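You operate a simulated robot arm through the tools that you are given. There is no shell and no other tool. Be economical: measure what you need, move in short steps, check, and stop when the job is done.

You run a simulated robot arm. Do the job below in one go: nothing can be reset, and whatever is moved stays where it is left.

## Task
Load the red cartridge and start console and television.
Fine: the console stays off till the cartridge is in; use the button on the television; once the console is on, press the console button twice.
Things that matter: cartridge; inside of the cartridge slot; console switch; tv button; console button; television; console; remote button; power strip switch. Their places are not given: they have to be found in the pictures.

It is judged by the outcome, as a careful person would: the job done as asked, and still so three seconds after it is handed in. It fails if anything else is knocked over, pushed out of place, dropped, spilled or broken.

## Robot
A 7-joint arm with a two-finger parallel gripper, fixed in place. Base frame: the origin is at the foot of the arm, x ahead of it, y to its left, z up; the work surface is at about z = 628. Lengths are in mm, angles in degrees, forces in N, time in s.
With the tool pointing down near the work surface it reaches from about 200 to 660 mm from the base axis. Its first joint turns from -66.0 to 66.0 degrees. Payload 1.57 kg.
The tool frame sits at the grasp point between the pads (the TCP): z along the fingers, y along the line on which they close. The tips reach 30 mm beyond it. The gripper opens to 110 mm. The fingers are 24 mm wide and 12 mm thick; the gripper's body (48 by 112 mm) begins 78 mm behind the TCP.
Orientation is told as [roll, pitch, yaw] about the base's x, y, z axes, in that order, counted from this pose: with the fingers straight down and closing along the base's y, the tool's x points along the base's -x, its y along +y and its z along -z.

## Interface
- The arm moves only by the tool jog_arm. Its argument "moves" is a list of rows, each an object (a shift or turn left out is 0, a gripper value left out holds the last) with "gripper": the closure in counts, from 0 (fully open) to 255 (shut); "dp": the shift along the base's x, y, z in mm, a list of three; "rotation": the turn, a rotation vector about the base's x, y, z in degrees, a list of three. In form: [{"gripper": gripper, "dp": [x, y, z], "rotation": [rx, ry, rz]}, ...]. A call has 1 to 10 rows; each row shifts and turns the commanded pose from where the row before left it. Each row takes 0.2 s and may step no farther than 50 mm and 8.6 degrees from the row before; otherwise, or with a gripper value out of range, the whole call is refused. A pose out of reach is approached as far as the arm can. The call stops where the force on the tool passes 40 N (or 10 N more than at its start, if that is more) or the arm is blocked; 0.2 s more then pass. The fingers move at their own pace (about 108 mm/s each) and stop on an object; they squeeze with about 42 N. The grip force told is the motor's: it shows also when the fingers shut on nothing. Time passes only in rows, and 0.2 s behind the last, so rows that do not move let the fingers close. The reply holds the time, the measured pose of the TCP, the force on the tool along the base axes, the opening and the grip force, in the units named above and with some noise.
- Cameras (640 x 400 px; columns grow to the right, rows downward): "scene" is fixed at [179.5, -421.7, 1390.4]; the picture's right is [0.49, -0.87, 0.00], its down [-0.62, -0.35, -0.70] and it looks along [0.61, 0.35, -0.71] (base axes); focal length 362 px, centre (320, 200). "wrist" rides on the gripper at [-36, 0, -80] in the tool frame; the picture's right is [0.00, -1.00, 0.00], its down [0.97, 0.00, -0.24] and it looks along [0.24, 0.00, 0.97] (tool axes); focal length 218 px, centre (320, 200).
- capture(camera): a new picture of that camera. The clock stands still meanwhile.
- pixel_to_xyz(camera, pixels): for up to 12 pixels [column, row] of the newest picture of that camera ("zoom" is the newest enlarged one), the place [x, y, z] in the base frame of the surface seen there, good to about 3 mm. The clock stands still meanwhile.
- zoom(camera, box): a new picture of the part [left, top, right, bottom] of that camera's present view, enlarged. The clock stands still meanwhile.
- close_job(): hands the job in; it is judged then, once.

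Keep the steps short. Do not move on a guess: measure, check each grasp and each placing, and mend mistakes. In all there are 80 turns and 34 pictures (those below and enlarged ones count). Leave the gripper open and the arm clear of the work at the hand-in unless told otherwise, and finish with a single line.

The tools are called after ">>>" as name(argument=value, ...) on one line, values as JSON. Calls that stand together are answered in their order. jog_arm: Moves the arm, as the interface text tells. Its arguments: {"type":"object","properties":{"moves":{"type":"array"}},"required":["moves"]} The other tools are called the same way: capture (camera) takes a picture; pixel_to_xyz (camera, pixels) gives the place of the surface under pixels of a picture; zoom (camera, box) takes an enlarged picture of a part of a camera's view; close_job () hands the job in.

At the start:

```text
t: 0.0
eef_pos: [439.5, -83.0, 961.2]
tool_rot: [0.0, 0.1, -0.1]
contact_force: [0.4, 0.1, 0.9]
finger_gap: 110.0
finger_force: 0.0
```

scene: 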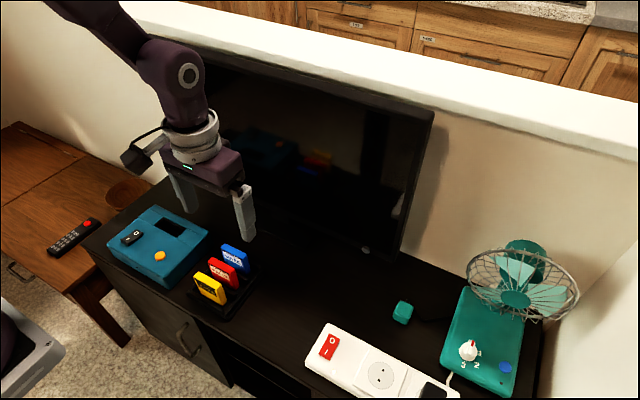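
wrist: 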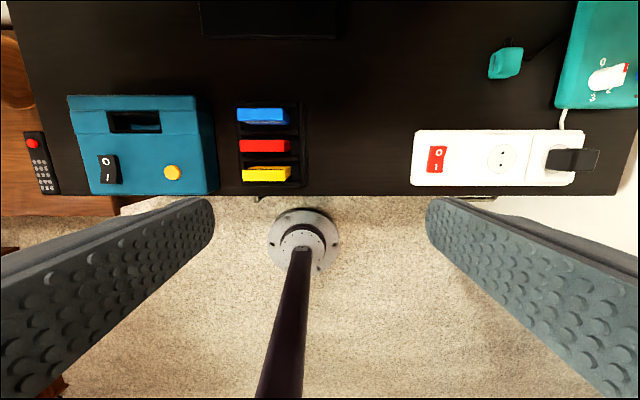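

I see the teal console on the left, the cartridge rack in the middle, the television behind and the power strip on the right. I'll enlarge these to find details.

>>> zoom(camera="scene", box=[90, 190, 270, 320])

>>> zoom(camera="scene", box=[300, 200, 460, 300])

>>> zoom(camera="wrist", box=[60, 80, 320, 210])

>>> pixel_to_xyz(camera="wrist", pixels=[[263, 115], [264, 145], [266, 174], [133, 122], [108, 162], [108, 177], [173, 172], [75, 100], [205, 190], [437, 153], [437, 167], [300, 180]])

```text
3.08 times, centred on (180, 255) of scene
```

zoom: 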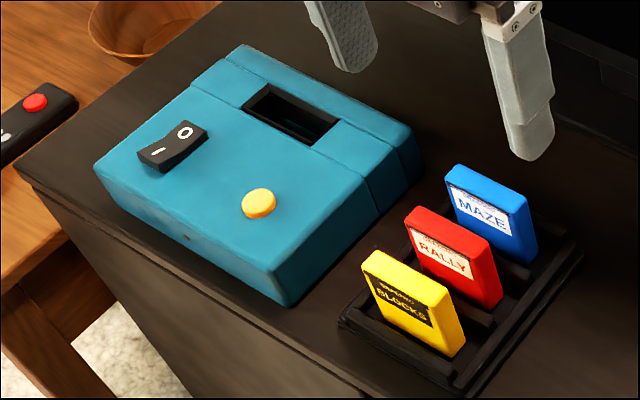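

```text
4.00 times, centred on (380, 250) of scene
```

zoom: 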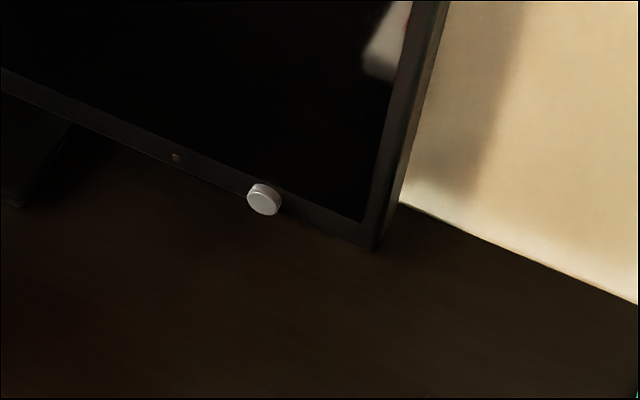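

```text
2.46 times, centred on (190, 145) of wrist
```

zoom: 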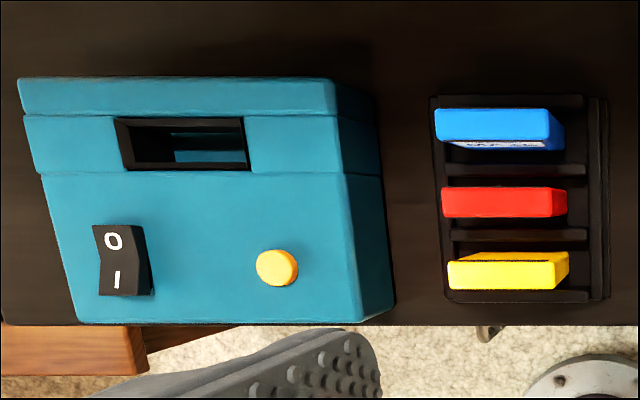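

```text
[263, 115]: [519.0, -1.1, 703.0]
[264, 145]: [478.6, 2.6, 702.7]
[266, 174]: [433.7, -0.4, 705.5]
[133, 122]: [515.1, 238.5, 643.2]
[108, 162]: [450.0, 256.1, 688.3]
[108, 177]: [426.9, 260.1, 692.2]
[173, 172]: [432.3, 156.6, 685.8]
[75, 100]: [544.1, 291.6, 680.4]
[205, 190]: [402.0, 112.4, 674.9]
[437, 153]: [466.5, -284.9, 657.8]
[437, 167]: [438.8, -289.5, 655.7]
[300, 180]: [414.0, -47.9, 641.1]
```

The TV button is the grey knob at zoom (264,199). I'll measure it in the scene, get finer points on slot and cartridge, and check the power strip.

>>> pixel_to_xyz(camera="zoom", pixels=[[118, 120], [244, 118], [249, 169], [128, 169], [444, 190], [566, 190], [443, 215], [553, 215], [277, 267], [112, 241], [117, 280], [120, 262]])

>>> pixel_to_xyz(camera="scene", pixels=[[366, 250], [364, 248], [355, 247], [380, 255], [340, 238], [364, 265], [224, 260], [230, 275], [208, 262], [236, 269]])

>>> zoom(camera="scene", box=[290, 300, 480, 400])

```text
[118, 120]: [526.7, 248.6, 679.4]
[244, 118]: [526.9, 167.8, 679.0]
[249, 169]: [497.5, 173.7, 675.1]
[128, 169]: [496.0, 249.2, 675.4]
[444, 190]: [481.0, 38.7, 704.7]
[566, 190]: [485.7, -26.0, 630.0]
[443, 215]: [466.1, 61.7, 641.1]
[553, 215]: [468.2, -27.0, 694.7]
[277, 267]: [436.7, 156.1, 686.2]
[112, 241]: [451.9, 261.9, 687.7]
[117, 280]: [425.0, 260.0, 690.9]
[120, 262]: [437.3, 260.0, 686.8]
```

```text
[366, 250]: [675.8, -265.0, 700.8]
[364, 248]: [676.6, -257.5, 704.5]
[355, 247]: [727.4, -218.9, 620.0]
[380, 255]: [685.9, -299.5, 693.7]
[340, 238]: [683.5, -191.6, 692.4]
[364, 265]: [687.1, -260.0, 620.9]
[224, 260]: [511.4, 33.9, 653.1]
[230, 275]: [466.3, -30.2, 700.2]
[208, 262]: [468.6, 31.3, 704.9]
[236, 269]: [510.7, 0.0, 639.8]
```

```text
3.37 times, centred on (385, 350) of scene
```

zoom: 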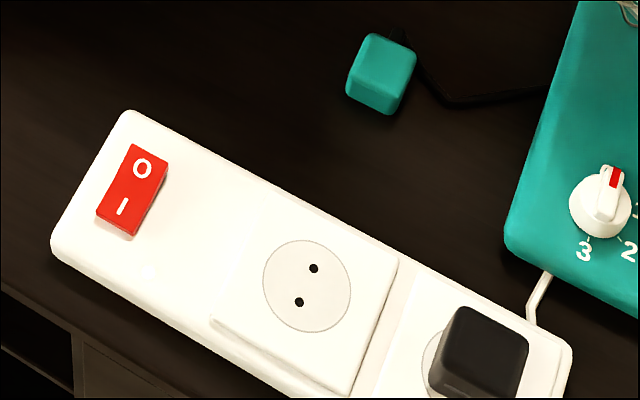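

The console rocker is off (O side down); the red cartridge is centred near (477, 2) with its top at 705; the slot is near (512, 209). I'll move above the red cartridge and look straight down.

>>> jog_arm(moves=[{"gripper": 0, "dp": [12, 28, -30]}, {"dp": [12, 28, -30]}, {"dp": [13.5, 29, -30]}, {"dp": [0, 0, -35]}, {"dp": [0, 0, 0]}])

>>> capture(camera="wrist")

```text
t: 1.2
eef_pos: [476.5, 1.5, 835.0]
tool_rot: [-0.1, 0.0, -0.1]
contact_force: [-0.4, 0.2, 0.0]
finger_gap: 110.1
finger_force: 0.1
```

```text
27 pictures are left
```

wrist: 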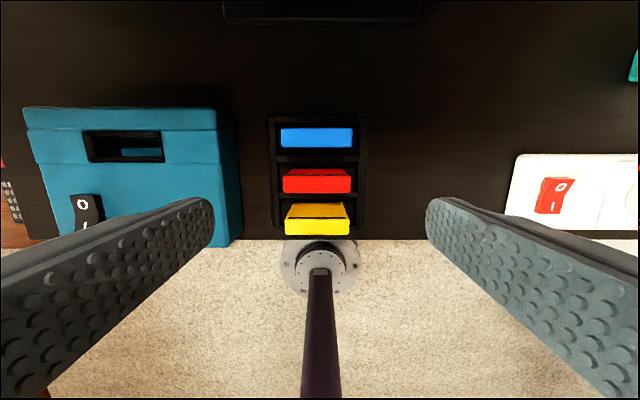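

The red cartridge is at (316,180), under the tool. I'll measure its edges and the slot's edges.

>>> pixel_to_xyz(camera="wrist", pixels=[[285, 184], [348, 186], [316, 178], [316, 191], [316, 171], [285, 178], [86, 134], [160, 133], [163, 160], [92, 160], [140, 147], [316, 185]])

>>> zoom(camera="wrist", box=[260, 110, 380, 245])

```text
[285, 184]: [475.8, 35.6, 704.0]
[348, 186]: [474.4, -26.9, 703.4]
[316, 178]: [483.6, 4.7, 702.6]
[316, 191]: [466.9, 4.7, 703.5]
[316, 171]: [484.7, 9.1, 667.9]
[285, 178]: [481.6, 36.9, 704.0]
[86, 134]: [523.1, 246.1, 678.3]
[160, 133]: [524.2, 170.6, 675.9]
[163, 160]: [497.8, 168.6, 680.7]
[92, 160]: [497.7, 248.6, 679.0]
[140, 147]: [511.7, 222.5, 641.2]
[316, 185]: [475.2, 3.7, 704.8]
```

```text
2.96 times, centred on (320, 178) of wrist
```

zoom: 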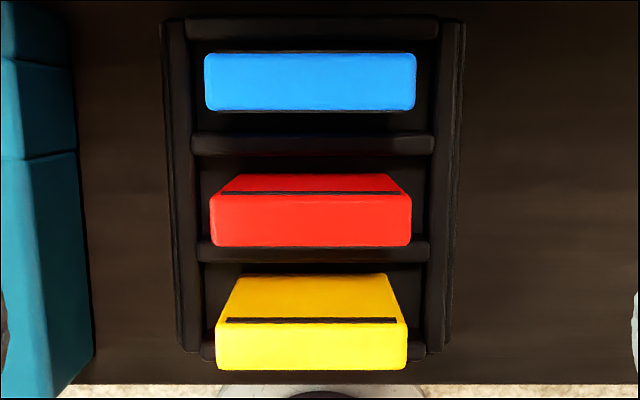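

Red top is x 467–484, y −28 to 36, z 704. I'll descend to straddle its ends with TCP at z≈712, then close.

>>> jog_arm(moves=[{"gripper": 0, "dp": [-1, 2.5, -40]}, {"dp": [0, 0, -40]}, {"dp": [0, 0, -30]}, {"dp": [0, 0, -13]}, {"dp": [0, 0, 0]}])

>>> jog_arm(moves=[{"gripper": 255}, {}, {}, {}])

>>> capture(camera="scene")

```text
t: 2.4
eef_pos: [476.0, 4.9, 713.7]
tool_rot: [0.0, 0.0, 0.0]
contact_force: [1.1, -0.1, 0.9]
finger_gap: 110.0
finger_force: 0.0
```

```text
t: 3.4
eef_pos: [476.5, 4.7, 713.8]
tool_rot: [0.0, 0.0, -0.1]
contact_force: [0.8, -0.2, -0.4]
finger_gap: 66.7
finger_force: 41.9
```

```text
25 pictures are left
```

scene: 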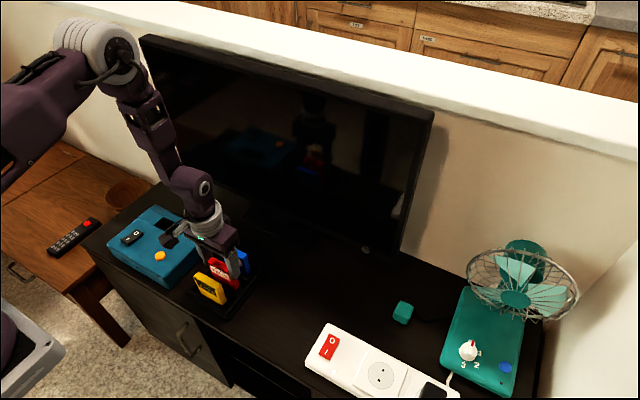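

The grip holds at 66.7 mm with 42 N. Lifting straight up.

>>> jog_arm(moves=[{"gripper": 255, "dp": [0, 0, 20]}, {"dp": [0, 0, 25]}, {"dp": [0, 0, 35]}, {"dp": [0, 0, 30]}, {}])

>>> zoom(camera="scene", box=[90, 150, 290, 320])

```text
t: 4.6
eef_pos: [475.2, 5.0, 823.9]
tool_rot: [0.0, 0.0, -0.1]
contact_force: [0.5, 0.4, -1.3]
finger_gap: 67.0
finger_force: 42.6
```

```text
2.35 times, centred on (190, 235) of scene
```

zoom: 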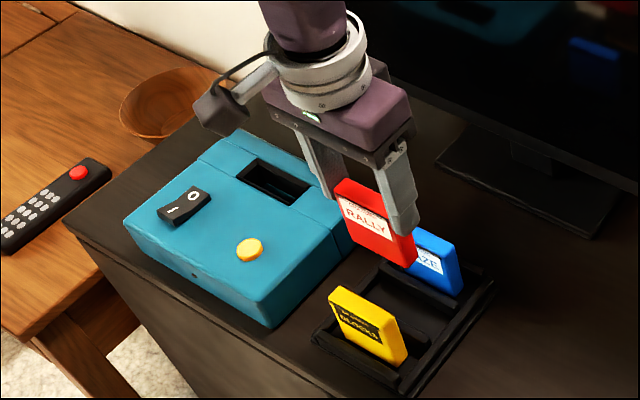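

The red cartridge hangs cleanly. I'll measure its corners and the slot's rims in this enlarged picture.

>>> pixel_to_xyz(camera="zoom", pixels=[[345, 186], [405, 262], [352, 232], [375, 250], [375, 205], [238, 176], [258, 158], [311, 185], [292, 205], [275, 190], [268, 193], [285, 172]])

>>> zoom(camera="scene", box=[180, 205, 230, 240])

```text
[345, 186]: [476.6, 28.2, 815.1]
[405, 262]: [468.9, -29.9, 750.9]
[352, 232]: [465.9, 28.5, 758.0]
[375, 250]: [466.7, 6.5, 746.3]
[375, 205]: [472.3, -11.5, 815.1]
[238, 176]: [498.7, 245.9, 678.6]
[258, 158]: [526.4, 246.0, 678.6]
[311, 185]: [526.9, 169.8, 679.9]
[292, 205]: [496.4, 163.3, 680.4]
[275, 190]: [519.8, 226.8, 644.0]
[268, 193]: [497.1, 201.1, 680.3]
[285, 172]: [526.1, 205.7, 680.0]
```

```text
11.43 times, centred on (205, 222) of scene
```

zoom: 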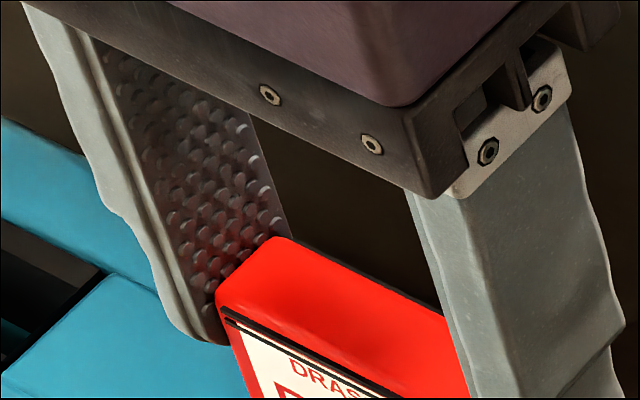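

Cartridge is about 70 mm tall, bottom near z 744. I'll carry it towards the slot (centre ≈ 512, 207) staying a bit short in x, for a look from above.

>>> jog_arm(moves=[{"gripper": 255, "dp": [0, 40, 0]}, {"dp": [0, 45, 0]}, {"dp": [0, 45, 0]}, {"dp": [0, 40, 0]}, {"dp": [0, 32, 0]}, {}])

>>> zoom(camera="wrist", box=[240, 110, 400, 210])

```text
t: 6.0
eef_pos: [475.9, 206.5, 823.4]
tool_rot: [0.0, 0.0, -0.1]
contact_force: [-0.2, 0.1, -0.2]
finger_gap: 67.1
finger_force: 42.3
```

```text
4.00 times, centred on (320, 160) of wrist
```

zoom: 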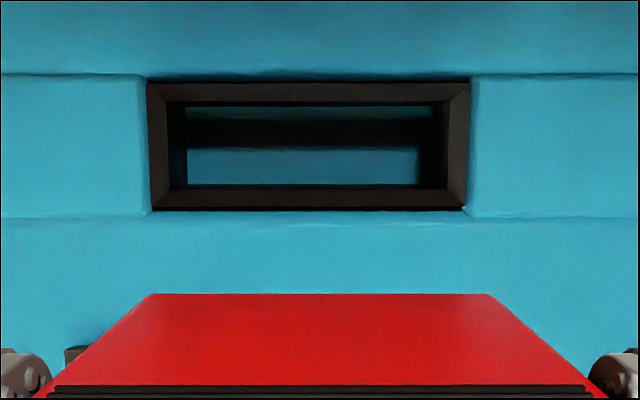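

The slot has a chamfered frame, outer zoom columns 148–470 and rows 82–210. Measuring the frame and the cartridge bottom edges.

>>> pixel_to_xyz(camera="zoom", pixels=[[150, 145], [468, 145], [308, 84], [308, 208], [170, 145], [442, 145], [308, 103], [308, 188], [165, 300], [480, 300], [308, 300], [300, 165]])

```text
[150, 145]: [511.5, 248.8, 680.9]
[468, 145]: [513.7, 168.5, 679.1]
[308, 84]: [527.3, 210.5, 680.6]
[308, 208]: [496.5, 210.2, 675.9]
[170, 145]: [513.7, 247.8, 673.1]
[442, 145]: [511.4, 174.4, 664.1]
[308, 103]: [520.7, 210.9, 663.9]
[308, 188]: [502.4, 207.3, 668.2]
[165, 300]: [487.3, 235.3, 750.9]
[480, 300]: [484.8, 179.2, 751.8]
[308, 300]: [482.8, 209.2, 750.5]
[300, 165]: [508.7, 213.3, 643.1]
```

Slot centre is (511.7, 209.1); the cartridge centre is about (475.5, 206.2). I'll shift by (36.2, 2.9) and lower to just above the slot.

>>> jog_arm(moves=[{"gripper": 255, "dp": [18, 1.5, 0]}, {"dp": [18.2, 1.4, 0]}, {"dp": [0, 0, -25]}, {"dp": [0, 0, -25]}, {}])

>>> zoom(camera="scene", box=[100, 150, 260, 280])

>>> zoom(camera="wrist", box=[220, 110, 420, 250])

```text
t: 7.2
eef_pos: [511.9, 210.4, 773.8]
tool_rot: [-0.1, 0.0, 0.0]
contact_force: [0.2, 0.2, -0.8]
finger_gap: 66.8
finger_force: 42.3
```

```text
3.08 times, centred on (180, 215) of scene
```

zoom: 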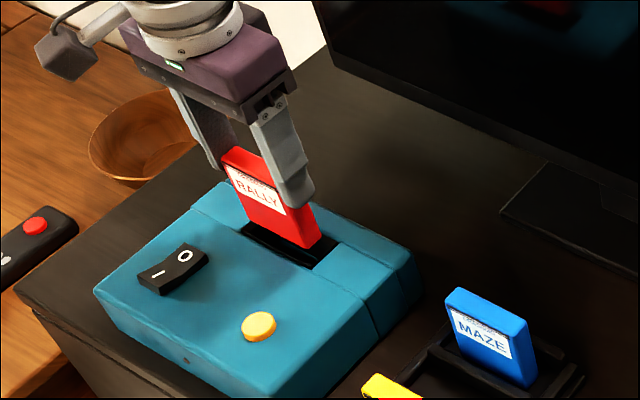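

```text
2.86 times, centred on (320, 180) of wrist
```

zoom: 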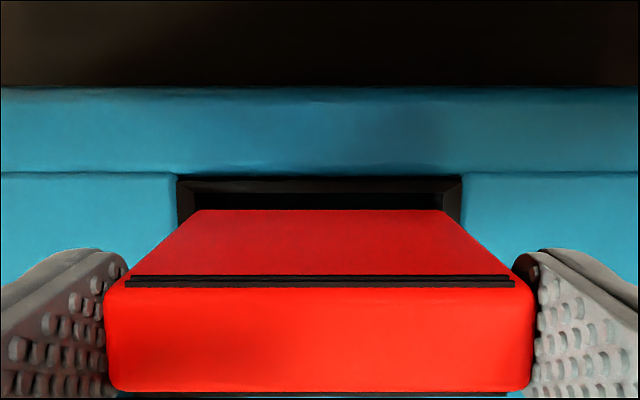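

The cartridge is centred over the slot (both about column 320). Lowering in small steps.

>>> jog_arm(moves=[{"gripper": 255, "dp": [0, 0, -12]}, {"dp": [0, 0, -10]}, {"dp": [0, 0, -8]}, {"dp": [0, 0, -8]}, {"dp": [0, 0, -6]}, {}])

```text
t: 8.6
eef_pos: [512.1, 209.7, 728.2]
tool_rot: [0.0, 0.1, -0.1]
contact_force: [0.4, 0.6, -1.3]
finger_gap: 66.7
finger_force: 41.9
```

No contact so far at TCP 728. Going on in 3 mm steps until it touches.

>>> jog_arm(moves=[{"gripper": 255, "dp": [0, 0, -3]}, {"dp": [0, 0, -3]}, {"dp": [0, 0, -3]}, {"dp": [0, 0, -2]}, {}])

>>> zoom(camera="scene", box=[100, 150, 260, 280])

```text
t: 9.3
eef_pos: [515.4, 209.5, 724.3]
tool_rot: [0.0, -0.2, 0.0]
contact_force: [-2.4, -1.5, 8.5]
finger_gap: 67.0
finger_force: 41.9
stopped in row 3: the force on the tool passed its limit (the readings are from after the stop); the commanded pose is now the measured one
```

```text
3.08 times, centred on (180, 215) of scene
```

zoom: 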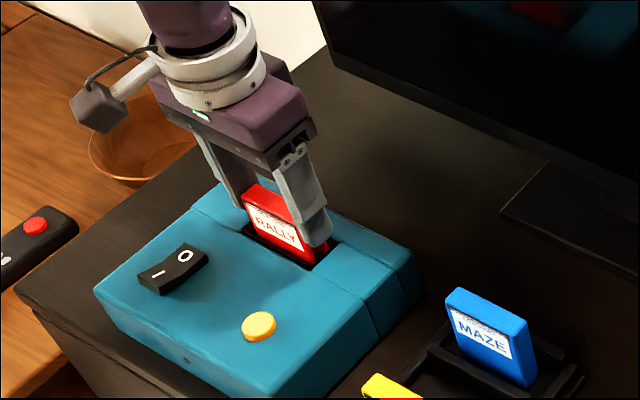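

It met resistance at TCP 724, with the tool pushed 3 mm in x. I'll relax back to the slot's centre, then press gently again to see whether it is at the bottom.

>>> jog_arm(moves=[{"gripper": 255, "dp": [-3.3, 0, 0.5]}, {}, {"dp": [0, 0, -1.5]}, {"dp": [0, 0, -1.5]}, {"dp": [0, 0, -1.5]}, {}])

>>> capture(camera="wrist")

>>> pixel_to_xyz(camera="wrist", pixels=[[320, 220], [320, 235], [280, 230], [360, 230], [320, 195]])

```text
t: 10.3
eef_pos: [512.1, 210.5, 724.3]
tool_rot: [0.1, -0.3, -0.1]
contact_force: [-2.7, -1.6, 10.5]
finger_gap: 66.9
finger_force: 41.9
stopped in row 5: the force on the tool passed its limit (the readings are from after the stop); the commanded pose is now the measured one
```

```text
18 pictures are left
```

wrist: 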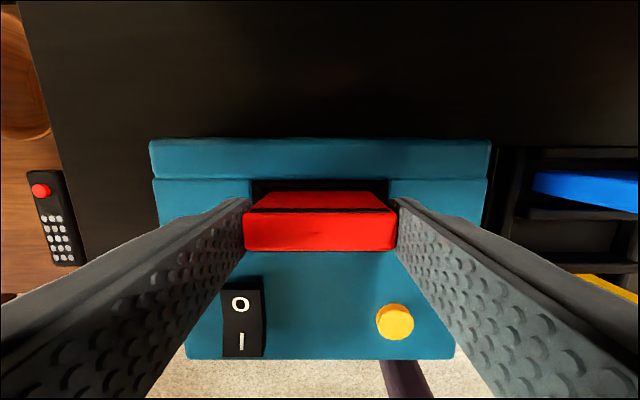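

```text
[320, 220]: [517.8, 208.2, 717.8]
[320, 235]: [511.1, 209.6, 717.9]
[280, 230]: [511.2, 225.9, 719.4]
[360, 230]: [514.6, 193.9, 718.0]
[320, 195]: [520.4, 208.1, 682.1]
```

The top reads 718 and the rack floor read about 630, so the cartridge is ~75 mm tall and its bottom is at ~643, which matches the slot floor. I'll open slightly, let it settle, rise and check.

>>> jog_arm(moves=[{"gripper": 120}, {"gripper": 60}, {}, {"dp": [0, 0, 30]}, {"dp": [0, 0, 40]}, {"dp": [0, 0, 40]}, {}])

>>> zoom(camera="wrist", box=[200, 120, 440, 270])

>>> zoom(camera="scene", box=[100, 190, 260, 290])

```text
t: 11.9
eef_pos: [512.7, 211.1, 833.9]
tool_rot: [0.1, -0.3, -0.2]
contact_force: [0.1, -0.4, -0.2]
finger_gap: 84.3
finger_force: 0.1
```

```text
2.67 times, centred on (320, 195) of wrist
```

zoom: 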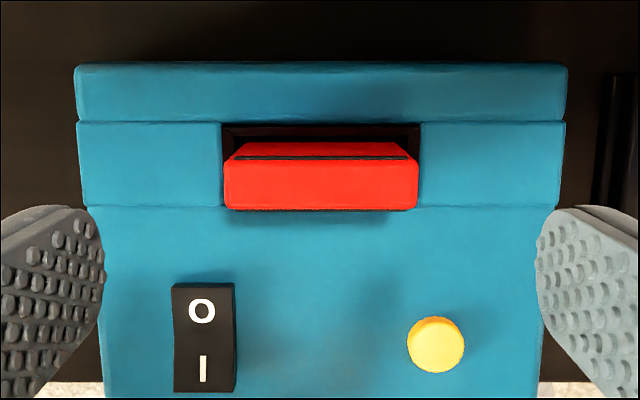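

```text
4.00 times, centred on (180, 240) of scene
```

zoom: 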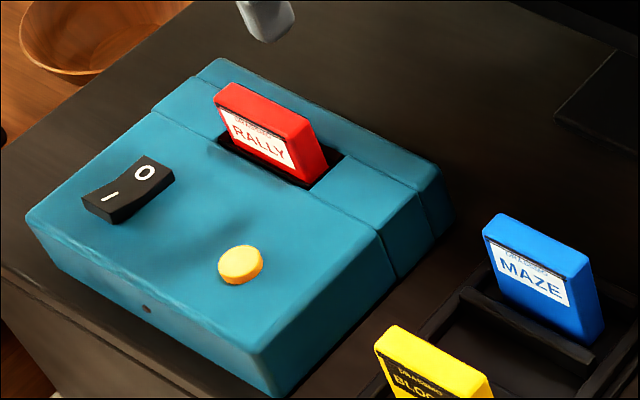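

It stands upright in the slot. I'll measure its top, the switch and the button from this wrist/scene view.

>>> pixel_to_xyz(camera="zoom", pixels=[[260, 115], [145, 173], [112, 197], [128, 185], [240, 262], [268, 152], [147, 308]])

>>> capture(camera="wrist")

>>> pixel_to_xyz(camera="wrist", pixels=[[320, 189], [275, 236], [275, 259], [276, 248], [483, 249], [266, 248], [285, 248], [275, 228], [275, 265], [320, 182], [320, 197]])

```text
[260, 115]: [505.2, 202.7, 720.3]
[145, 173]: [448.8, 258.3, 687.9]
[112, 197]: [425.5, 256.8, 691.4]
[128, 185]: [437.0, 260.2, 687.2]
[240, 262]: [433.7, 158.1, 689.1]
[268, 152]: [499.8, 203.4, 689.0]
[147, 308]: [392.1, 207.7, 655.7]
```

```text
15 pictures are left
```

wrist: 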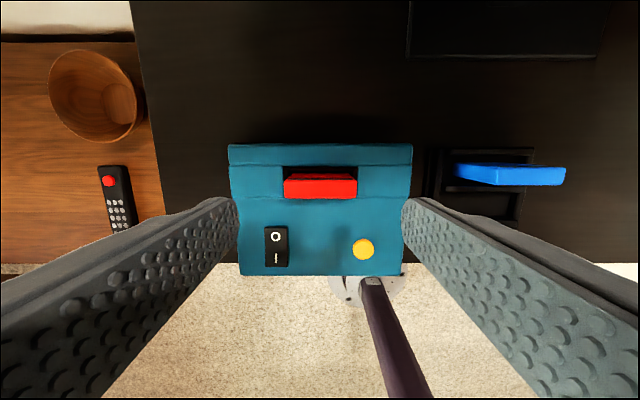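

```text
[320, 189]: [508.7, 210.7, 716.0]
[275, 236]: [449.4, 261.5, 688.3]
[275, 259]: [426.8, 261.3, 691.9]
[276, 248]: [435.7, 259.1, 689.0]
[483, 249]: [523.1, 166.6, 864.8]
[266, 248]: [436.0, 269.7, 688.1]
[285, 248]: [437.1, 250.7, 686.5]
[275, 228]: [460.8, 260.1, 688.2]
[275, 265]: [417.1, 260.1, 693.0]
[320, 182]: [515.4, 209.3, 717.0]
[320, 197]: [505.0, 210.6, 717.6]
```

The top is level at about 717. I'll close the fingers and press the top gently to make sure it is fully seated (tips touch at TCP ≈ 747).

>>> jog_arm(moves=[{"gripper": 255, "dp": [-1.5, -2, 0]}, {}, {}, {"dp": [0, 0, -40]}, {"dp": [0, 0, -35]}, {"dp": [0, 0, -8]}, {"dp": [0, 0, -3]}, {"dp": [0, 0, -2]}, {"dp": [0, 0, -2]}])

```text
t: 13.9
eef_pos: [511.2, 208.6, 747.4]
tool_rot: [0.2, -0.6, -0.1]
contact_force: [-3.6, -2.3, 14.3]
finger_gap: 0.2
finger_force: 21.0
stopped in row 9: the force on the tool passed its limit (the readings are from after the stop); the commanded pose is now the measured one
```

The top stays at 717 under pressure, so it is seated. Next I rise and go over the "I" end of the console switch at (421, 260), raised end z ≈ 692.

>>> jog_arm(moves=[{"gripper": 255, "dp": [0, 0, 25]}, {"dp": [-45, 20, 0]}, {"dp": [-45.5, 31.5, 0], "rotation": [-0.2, 0.6, 0.1]}, {"dp": [0, 0, -25]}, {"dp": [0, 0, -15]}, {}])

```text
refused: row 3 steps farther than a row can; nothing moved
```

>>> jog_arm(moves=[{"gripper": 255, "dp": [0, 0, 25]}, {"dp": [-30, 17, 0]}, {"dp": [-30, 17, 0]}, {"dp": [-30.5, 17.5, 0]}, {"dp": [0, 0, -25]}, {"dp": [0, 0, -15]}, {}])

>>> zoom(camera="scene", box=[80, 170, 240, 290])

```text
t: 15.6
eef_pos: [421.4, 260.2, 731.0]
tool_rot: [0.1, -0.4, 0.0]
contact_force: [-0.2, -0.1, 0.1]
finger_gap: 0.0
finger_force: 21.2
```

```text
3.33 times, centred on (160, 230) of scene
```

zoom: 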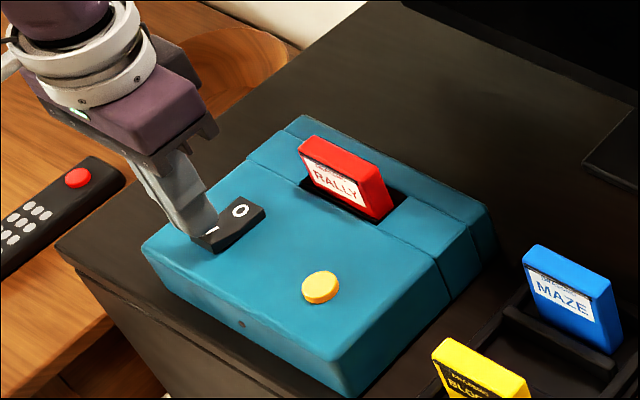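

The closed tips are over the "I" end with 9 mm left. Pressing down slowly.

>>> jog_arm(moves=[{"gripper": 255, "dp": [0, 0, -6]}, {"dp": [0, 0, -3]}, {"dp": [0, 0, -2]}, {"dp": [0, 0, -2]}, {"dp": [0, 0, -2]}, {"dp": [0, 0, -2]}, {"dp": [0, 0, -1]}])

```text
t: 16.7
eef_pos: [420.9, 259.3, 719.6]
tool_rot: [0.0, -0.4, 0.0]
contact_force: [-2.9, -3.5, 15.0]
finger_gap: 0.0
finger_force: 21.3
stopped in row 5: the force on the tool passed its limit (the readings are from after the stop); the commanded pose is now the measured one
```

Force rose at TCP 719.6. I'll lift clear and look at the rocker.

>>> jog_arm(moves=[{"gripper": 255, "dp": [0, 0, 30]}, {"dp": [10, -45, 0]}, {"dp": [3, -45, 0]}, {}])

>>> zoom(camera="scene", box=[90, 200, 230, 295])

>>> pixel_to_xyz(camera="zoom", pixels=[[185, 145], [150, 170], [312, 245]])

```text
t: 17.7
eef_pos: [435.1, 171.0, 749.3]
tool_rot: [0.0, -0.5, 0.0]
contact_force: [-0.4, 0.1, -0.1]
finger_gap: 0.1
finger_force: 21.6
```

```text
4.21 times, centred on (160, 248) of scene
```

zoom: 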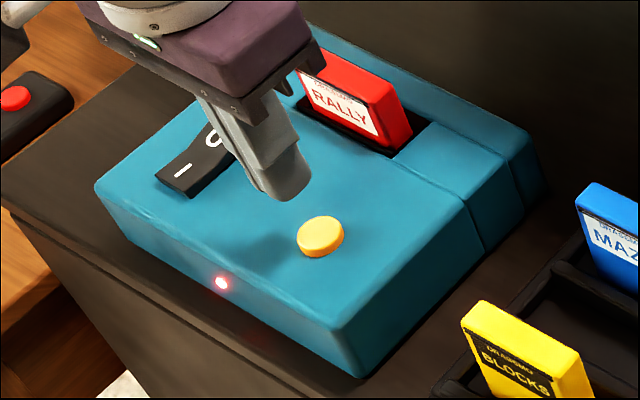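

```text
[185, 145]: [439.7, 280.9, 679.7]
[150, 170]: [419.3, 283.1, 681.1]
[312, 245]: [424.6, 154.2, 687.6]
```

The console's red lamp is on. Next the yellow button at about (433, 157), top z ≈ 688: I'll go above it and check the press.

>>> jog_arm(moves=[{"gripper": 255, "dp": [-2, -14, 0]}, {"dp": [0, 0, -20]}, {}])

>>> zoom(camera="wrist", box=[240, 180, 400, 280])

```text
t: 18.5
eef_pos: [431.3, 156.1, 729.2]
tool_rot: [0.0, -0.5, 0.1]
contact_force: [0.4, 0.2, -0.2]
finger_gap: 0.0
finger_force: 21.5
```

```text
4.00 times, centred on (320, 230) of wrist
```

zoom: 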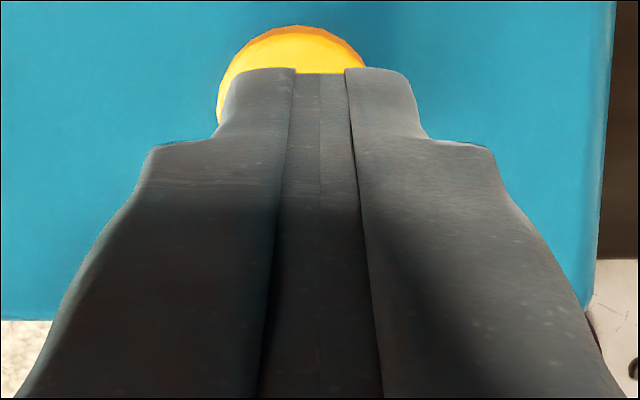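

The tips nearly cover the button; I'll shift 2 mm left and ahead, then make the first press.

>>> jog_arm(moves=[{"gripper": 255, "dp": [2, 2, -5]}, {"dp": [0, 0, -3]}, {"dp": [0, 0, -2]}, {"dp": [0, 0, -2]}, {"dp": [0, 0, -2]}, {"dp": [0, 0, -1]}, {"dp": [0, 0, -1]}])

```text
t: 20.1
eef_pos: [434.8, 157.9, 713.1]
tool_rot: [0.1, -0.5, 0.0]
contact_force: [-0.1, 0.2, 1.3]
finger_gap: 0.2
finger_force: 21.0
```

Only 1.3 N at TCP 713. I'll go on 1 mm at a time to find the button's stop.

>>> jog_arm(moves=[{"gripper": 255, "dp": [0, 0, -0.7]}, {"dp": [0, 0, -0.7]}, {"dp": [0, 0, -0.6]}, {}])

>>> zoom(camera="scene", box=[120, 220, 210, 290])

```text
t: 21.1
eef_pos: [434.3, 158.5, 711.7]
tool_rot: [0.1, -0.5, 0.0]
contact_force: [-0.1, -0.4, 6.1]
finger_gap: 0.0
finger_force: 21.8
```

```text
5.71 times, centred on (165, 255) of scene
```

zoom: 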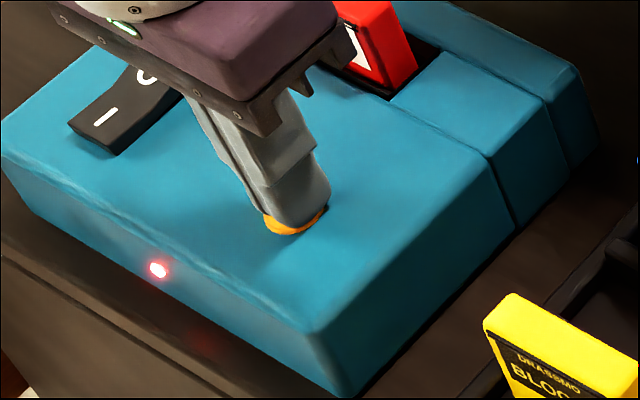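

Force is rising (6 N), with the button touched. A bit deeper to be sure of this one press, without releasing.

>>> jog_arm(moves=[{"gripper": 255, "dp": [0, 0, -0.7]}, {"dp": [0, 0, -0.7]}, {"dp": [0, 0, -0.7]}, {"dp": [0, 0, -0.7]}, {}])

```text
t: 22.3
eef_pos: [434.4, 158.3, 706.9]
tool_rot: [0.1, -0.5, 0.0]
contact_force: [-0.7, -1.0, 14.2]
finger_gap: 0.2
finger_force: 21.3
```

The button went down about 5 mm with 14 N at the end: first press done. Now release fully, then press again to the same depth.

>>> jog_arm(moves=[{"gripper": 255, "dp": [0, 0, 8]}, {"dp": [0, 0, 12]}, {}, {}])

>>> zoom(camera="scene", box=[120, 220, 210, 290])

```text
t: 23.3
eef_pos: [434.8, 157.3, 728.4]
tool_rot: [0.1, -0.5, 0.1]
contact_force: [0.8, 0.0, 0.4]
finger_gap: 0.2
finger_force: 21.1
```

```text
5.71 times, centred on (165, 255) of scene
```

zoom: 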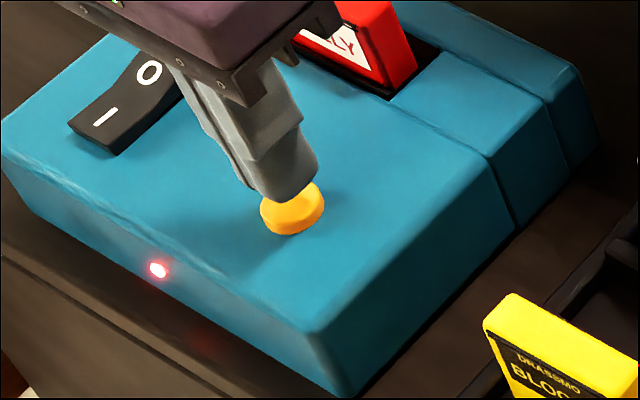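

The button has come back up. Second press now, to the same depth.

>>> jog_arm(moves=[{"gripper": 255, "dp": [0, 0, -12]}, {"dp": [0, 0, -4]}, {"dp": [0, 0, -2]}, {"dp": [0, 0, -1]}, {"dp": [0, 0, -1]}, {"dp": [0, 0, -0.5]}, {}])

```text
t: 24.9
eef_pos: [434.4, 157.9, 707.4]
tool_rot: [0.1, -0.5, 0.0]
contact_force: [-4.9, -4.3, 34.2]
finger_gap: 0.0
finger_force: 21.5
```

Second press reached the same depth with 34 N. Releasing and lifting clear, then moving over to the right at height.

>>> jog_arm(moves=[{"gripper": 255, "dp": [0, 0, 10]}, {"dp": [0, 0, 40]}, {"dp": [0, 0, 48]}, {"dp": [0, 0, 48]}, {"dp": [0, -48, 0]}, {"dp": [0, -48, 0]}, {"dp": [0, -48, 0]}, {"dp": [0, -48, 0]}, {"dp": [0, -48, 0]}, {}])

>>> jog_arm(moves=[{"gripper": 255, "dp": [0, -45, 0]}, {"dp": [0, -45, 0]}, {"dp": [0, -45, 0]}, {"dp": [0, -45, 0]}, {}])

>>> capture(camera="scene")

>>> capture(camera="wrist")

```text
t: 27.1
eef_pos: [434.7, -83.1, 854.6]
tool_rot: [0.1, -0.5, 0.0]
contact_force: [0.4, 0.3, 0.6]
finger_gap: 0.0
finger_force: 21.8
```

```text
t: 28.3
eef_pos: [433.3, -263.1, 851.7]
tool_rot: [0.1, -0.5, 0.0]
contact_force: [-0.4, 0.1, 0.4]
finger_gap: 0.0
finger_force: 21.4
```

```text
9 pictures are left
```

scene: 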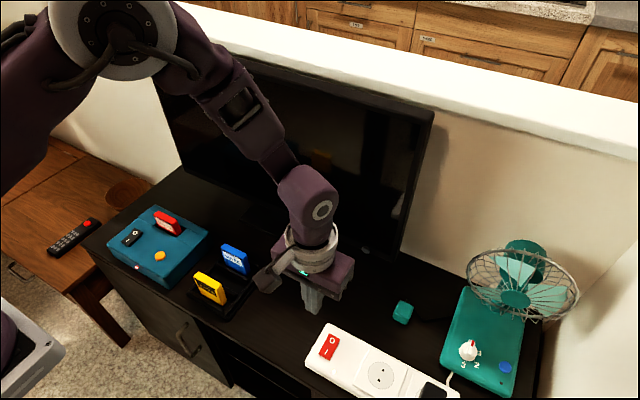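

```text
8 pictures are left
```

wrist: 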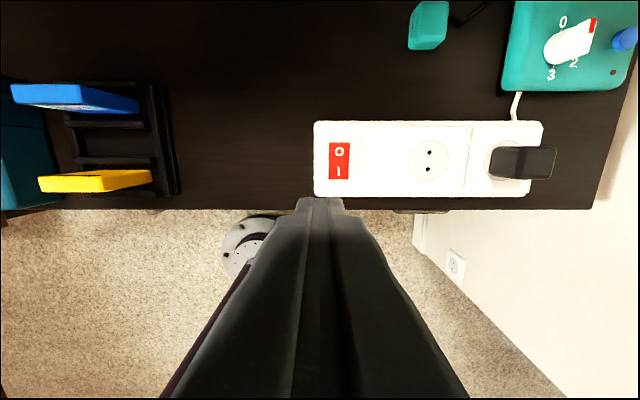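

The way to the TV button is clear. I'll re-measure the button and obstacles on this picture, then tilt the fingers forward while advancing.

>>> pixel_to_xyz(camera="scene", pixels=[[366, 250], [365, 249], [367, 250], [366, 251], [365, 248], [404, 307], [402, 312], [375, 254], [400, 150], [345, 240], [332, 338]])

>>> jog_arm(moves=[{"gripper": 255, "dp": [12, 0, 0], "rotation": [0, -8.3, 0]}, {"dp": [12, 0, 0], "rotation": [0, -8.3, 0]}, {"dp": [12, 0, 0], "rotation": [0, -8.3, 0]}, {"dp": [12, 0, 0], "rotation": [0, -8.3, 0]}, {"dp": [12, 0, 0], "rotation": [0, -8.3, 0]}, {"dp": [12, 0, 0], "rotation": [0, -8.3, 0]}, {"dp": [12, 0, 0], "rotation": [0, -8.3, 0]}, {"dp": [12, 0, 0], "rotation": [0, -8.3, 0]}, {"dp": [12, 0, 0], "rotation": [0, -8.1, 0]}, {}])

```text
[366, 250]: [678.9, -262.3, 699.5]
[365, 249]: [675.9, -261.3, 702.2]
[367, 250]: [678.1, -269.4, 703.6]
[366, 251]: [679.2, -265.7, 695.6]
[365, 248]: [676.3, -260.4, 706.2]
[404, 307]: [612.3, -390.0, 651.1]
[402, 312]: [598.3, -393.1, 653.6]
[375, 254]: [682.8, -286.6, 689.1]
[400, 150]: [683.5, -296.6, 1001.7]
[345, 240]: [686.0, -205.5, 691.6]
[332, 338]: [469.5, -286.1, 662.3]
```

```text
t: 30.5
eef_pos: [542.3, -261.3, 853.2]
tool_rot: [0.2, -75.1, 0.0]
contact_force: [-0.1, -0.2, 0.3]
finger_gap: 0.0
finger_force: 21.2
```

The button centre is near (677, −264, 700). I'll descend to TCP z≈705 at x≈590, clear of the TV, and check.

>>> jog_arm(moves=[{"gripper": 255, "dp": [24, -1, -30]}, {"dp": [24, -1, -30]}, {"dp": [0, -0.7, -30]}, {"dp": [0, 0, -30]}, {"dp": [0, 0, -28]}, {}])

>>> zoom(camera="scene", box=[240, 150, 460, 330])

>>> zoom(camera="wrist", box=[240, 150, 400, 250])

```text
t: 31.9
eef_pos: [590.5, -263.8, 705.3]
tool_rot: [0.0, -75.0, 0.1]
contact_force: [-0.2, 0.0, 0.3]
finger_gap: 0.0
finger_force: 20.5
```

```text
2.22 times, centred on (350, 240) of scene
```

zoom: 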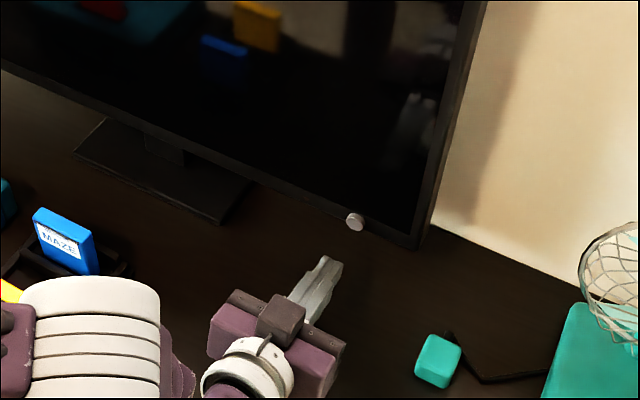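

```text
4.00 times, centred on (320, 200) of wrist
```

zoom: 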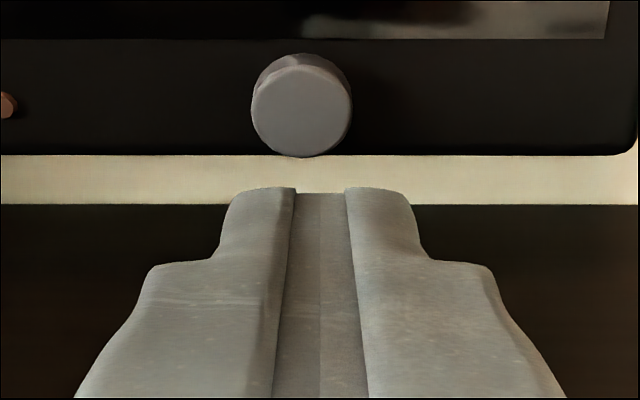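

The button sits at zoom (300,107), a few mm left of the fingers. I'll measure it here.

>>> pixel_to_xyz(camera="zoom", pixels=[[300, 107], [300, 75], [300, 150], [258, 107], [346, 107], [400, 107], [300, 112], [305, 107], [8, 105], [240, 195]])

```text
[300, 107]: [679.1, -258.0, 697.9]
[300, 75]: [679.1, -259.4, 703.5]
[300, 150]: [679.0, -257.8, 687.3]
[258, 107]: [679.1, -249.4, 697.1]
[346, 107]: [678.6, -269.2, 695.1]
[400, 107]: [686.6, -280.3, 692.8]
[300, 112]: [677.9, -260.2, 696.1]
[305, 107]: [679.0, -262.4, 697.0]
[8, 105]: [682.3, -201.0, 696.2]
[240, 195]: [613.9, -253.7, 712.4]
```

Button centre is (678.7, −260, 697). I'll shift 3.8 mm left, 9 mm down, and advance to just before contact.

>>> jog_arm(moves=[{"gripper": 255, "dp": [0, 3.8, -9.5]}, {"dp": [25, 0, 0]}, {"dp": [20, 0, 0]}, {"dp": [5, 0, 0]}, {}])

>>> zoom(camera="wrist", box=[240, 150, 400, 250])

```text
t: 33.1
eef_pos: [639.9, -261.2, 695.2]
tool_rot: [0.1, -75.0, 0.0]
contact_force: [-0.6, 0.1, -0.8]
finger_gap: 0.0
finger_force: 21.6
```

```text
4.00 times, centred on (320, 200) of wrist
```

zoom: 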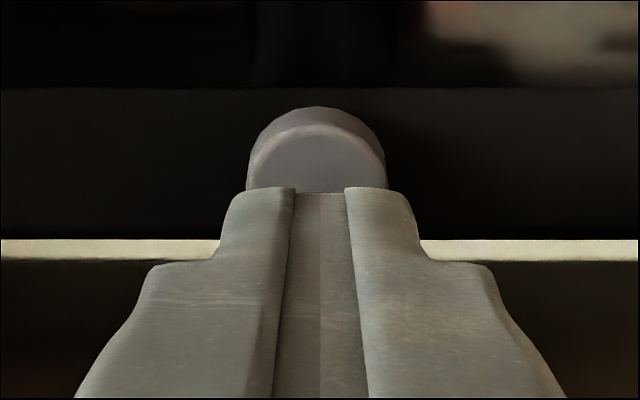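

The fingers are centred on the button. Pushing straight ahead in small steps.

>>> jog_arm(moves=[{"gripper": 255, "dp": [4, 0, 0]}, {"dp": [2, 0, 0]}, {"dp": [1.5, 0, 0]}, {"dp": [1.5, 0, 0]}, {}])

```text
t: 34.3
eef_pos: [648.0, -261.0, 695.7]
tool_rot: [0.2, -74.9, -0.1]
contact_force: [-2.2, 0.4, 0.5]
finger_gap: 0.4
finger_force: 22.0
```

Light contact (2 N) at x=648. A little further, gently.

>>> jog_arm(moves=[{"gripper": 255, "dp": [1, 0, 0]}, {"dp": [1, 0, 0]}, {}])

```text
t: 35.1
eef_pos: [651.9, -261.1, 696.9]
tool_rot: [0.1, -74.9, 0.0]
contact_force: [-7.4, 2.9, 1.0]
finger_gap: 0.0
finger_force: 20.9
```

7 N with ~4 mm travel. Looking whether the television has come on.

>>> capture(camera="scene")

```text
4 pictures are left
```

scene: 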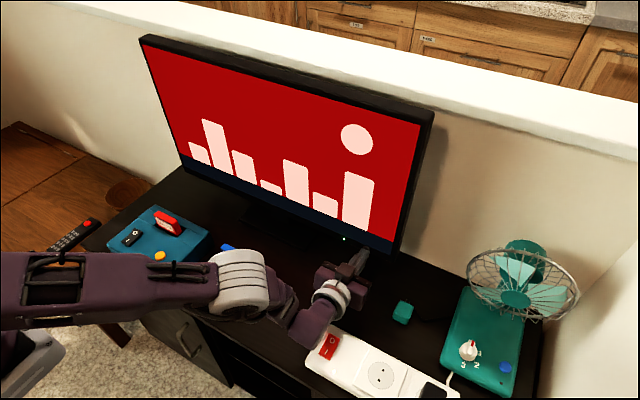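

The TV is on with a red game picture. Backing straight off, then up.

>>> jog_arm(moves=[{"gripper": 255, "dp": [-10, 0, 0]}, {"dp": [-40, 0, 0]}, {"dp": [-15, 0, 30]}, {"dp": [0, 0, 45]}, {"dp": [0, 0, 45]}, {"dp": [0, 0, 45]}, {}])

>>> jog_arm(moves=[{"gripper": 255, "dp": [-12, 0, 5], "rotation": [0, 8.3, 0]}, {"dp": [-12, 0, 5], "rotation": [0, 8.3, 0]}, {"dp": [-12, 0, 5], "rotation": [0, 8.3, 0]}, {"dp": [-12, 0, 5], "rotation": [0, 8.3, 0]}, {"dp": [-12, 0, 5], "rotation": [0, 8.3, 0]}, {"dp": [-12, 0, 5], "rotation": [0, 8.3, 0]}, {"dp": [-12, 0, 5], "rotation": [0, 8.3, 0]}, {"dp": [-12, 0, 5], "rotation": [0, 8.3, 0]}, {"gripper": 0, "dp": [-12, 0, 10], "rotation": [0, 8.1, 0]}, {}])

>>> jog_arm(moves=[{"gripper": 0, "dp": [0, 45, 10]}, {"dp": [0, 45, 10]}, {"dp": [0, 45, 0]}, {}])

>>> capture(camera="scene")

>>> zoom(camera="scene", box=[80, 190, 260, 310])

```text
t: 36.7
eef_pos: [586.4, -260.9, 861.4]
tool_rot: [0.1, -75.0, 0.0]
contact_force: [-0.7, 0.1, 0.2]
finger_gap: 0.0
finger_force: 20.9
```

```text
t: 38.9
eef_pos: [477.5, -259.8, 911.6]
tool_rot: [0.1, -0.5, 0.0]
contact_force: [-0.4, 0.5, -0.5]
finger_gap: 109.8
finger_force: 0.1
```

```text
t: 39.9
eef_pos: [478.9, -125.4, 932.4]
tool_rot: [0.1, -0.5, -0.1]
contact_force: [0.0, 0.4, -0.6]
finger_gap: 110.1
finger_force: 0.0
```

```text
3 pictures are left
```

scene: 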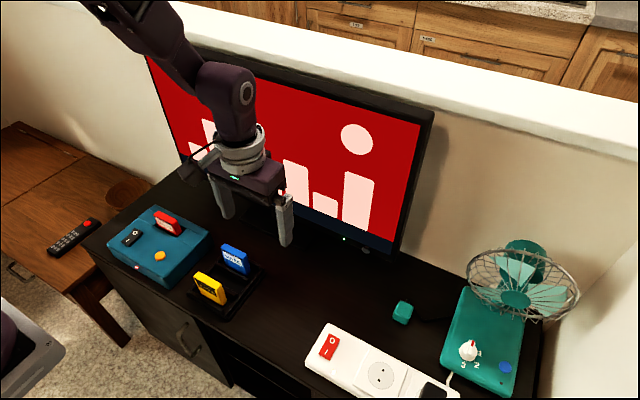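

```text
3.33 times, centred on (170, 250) of scene
```

zoom: 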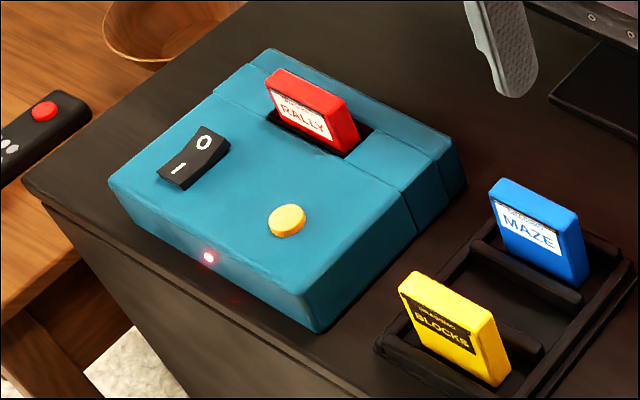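

The cartridge is in, the console lamp and the TV are on, nothing else has moved, and the gripper is open and clear. Handing in.

>>> close_job()

```text
The job is handed in.
```

Job done: the red cartridge is loaded, the console was then switched on and its button pressed twice, and the television was started with its own button.
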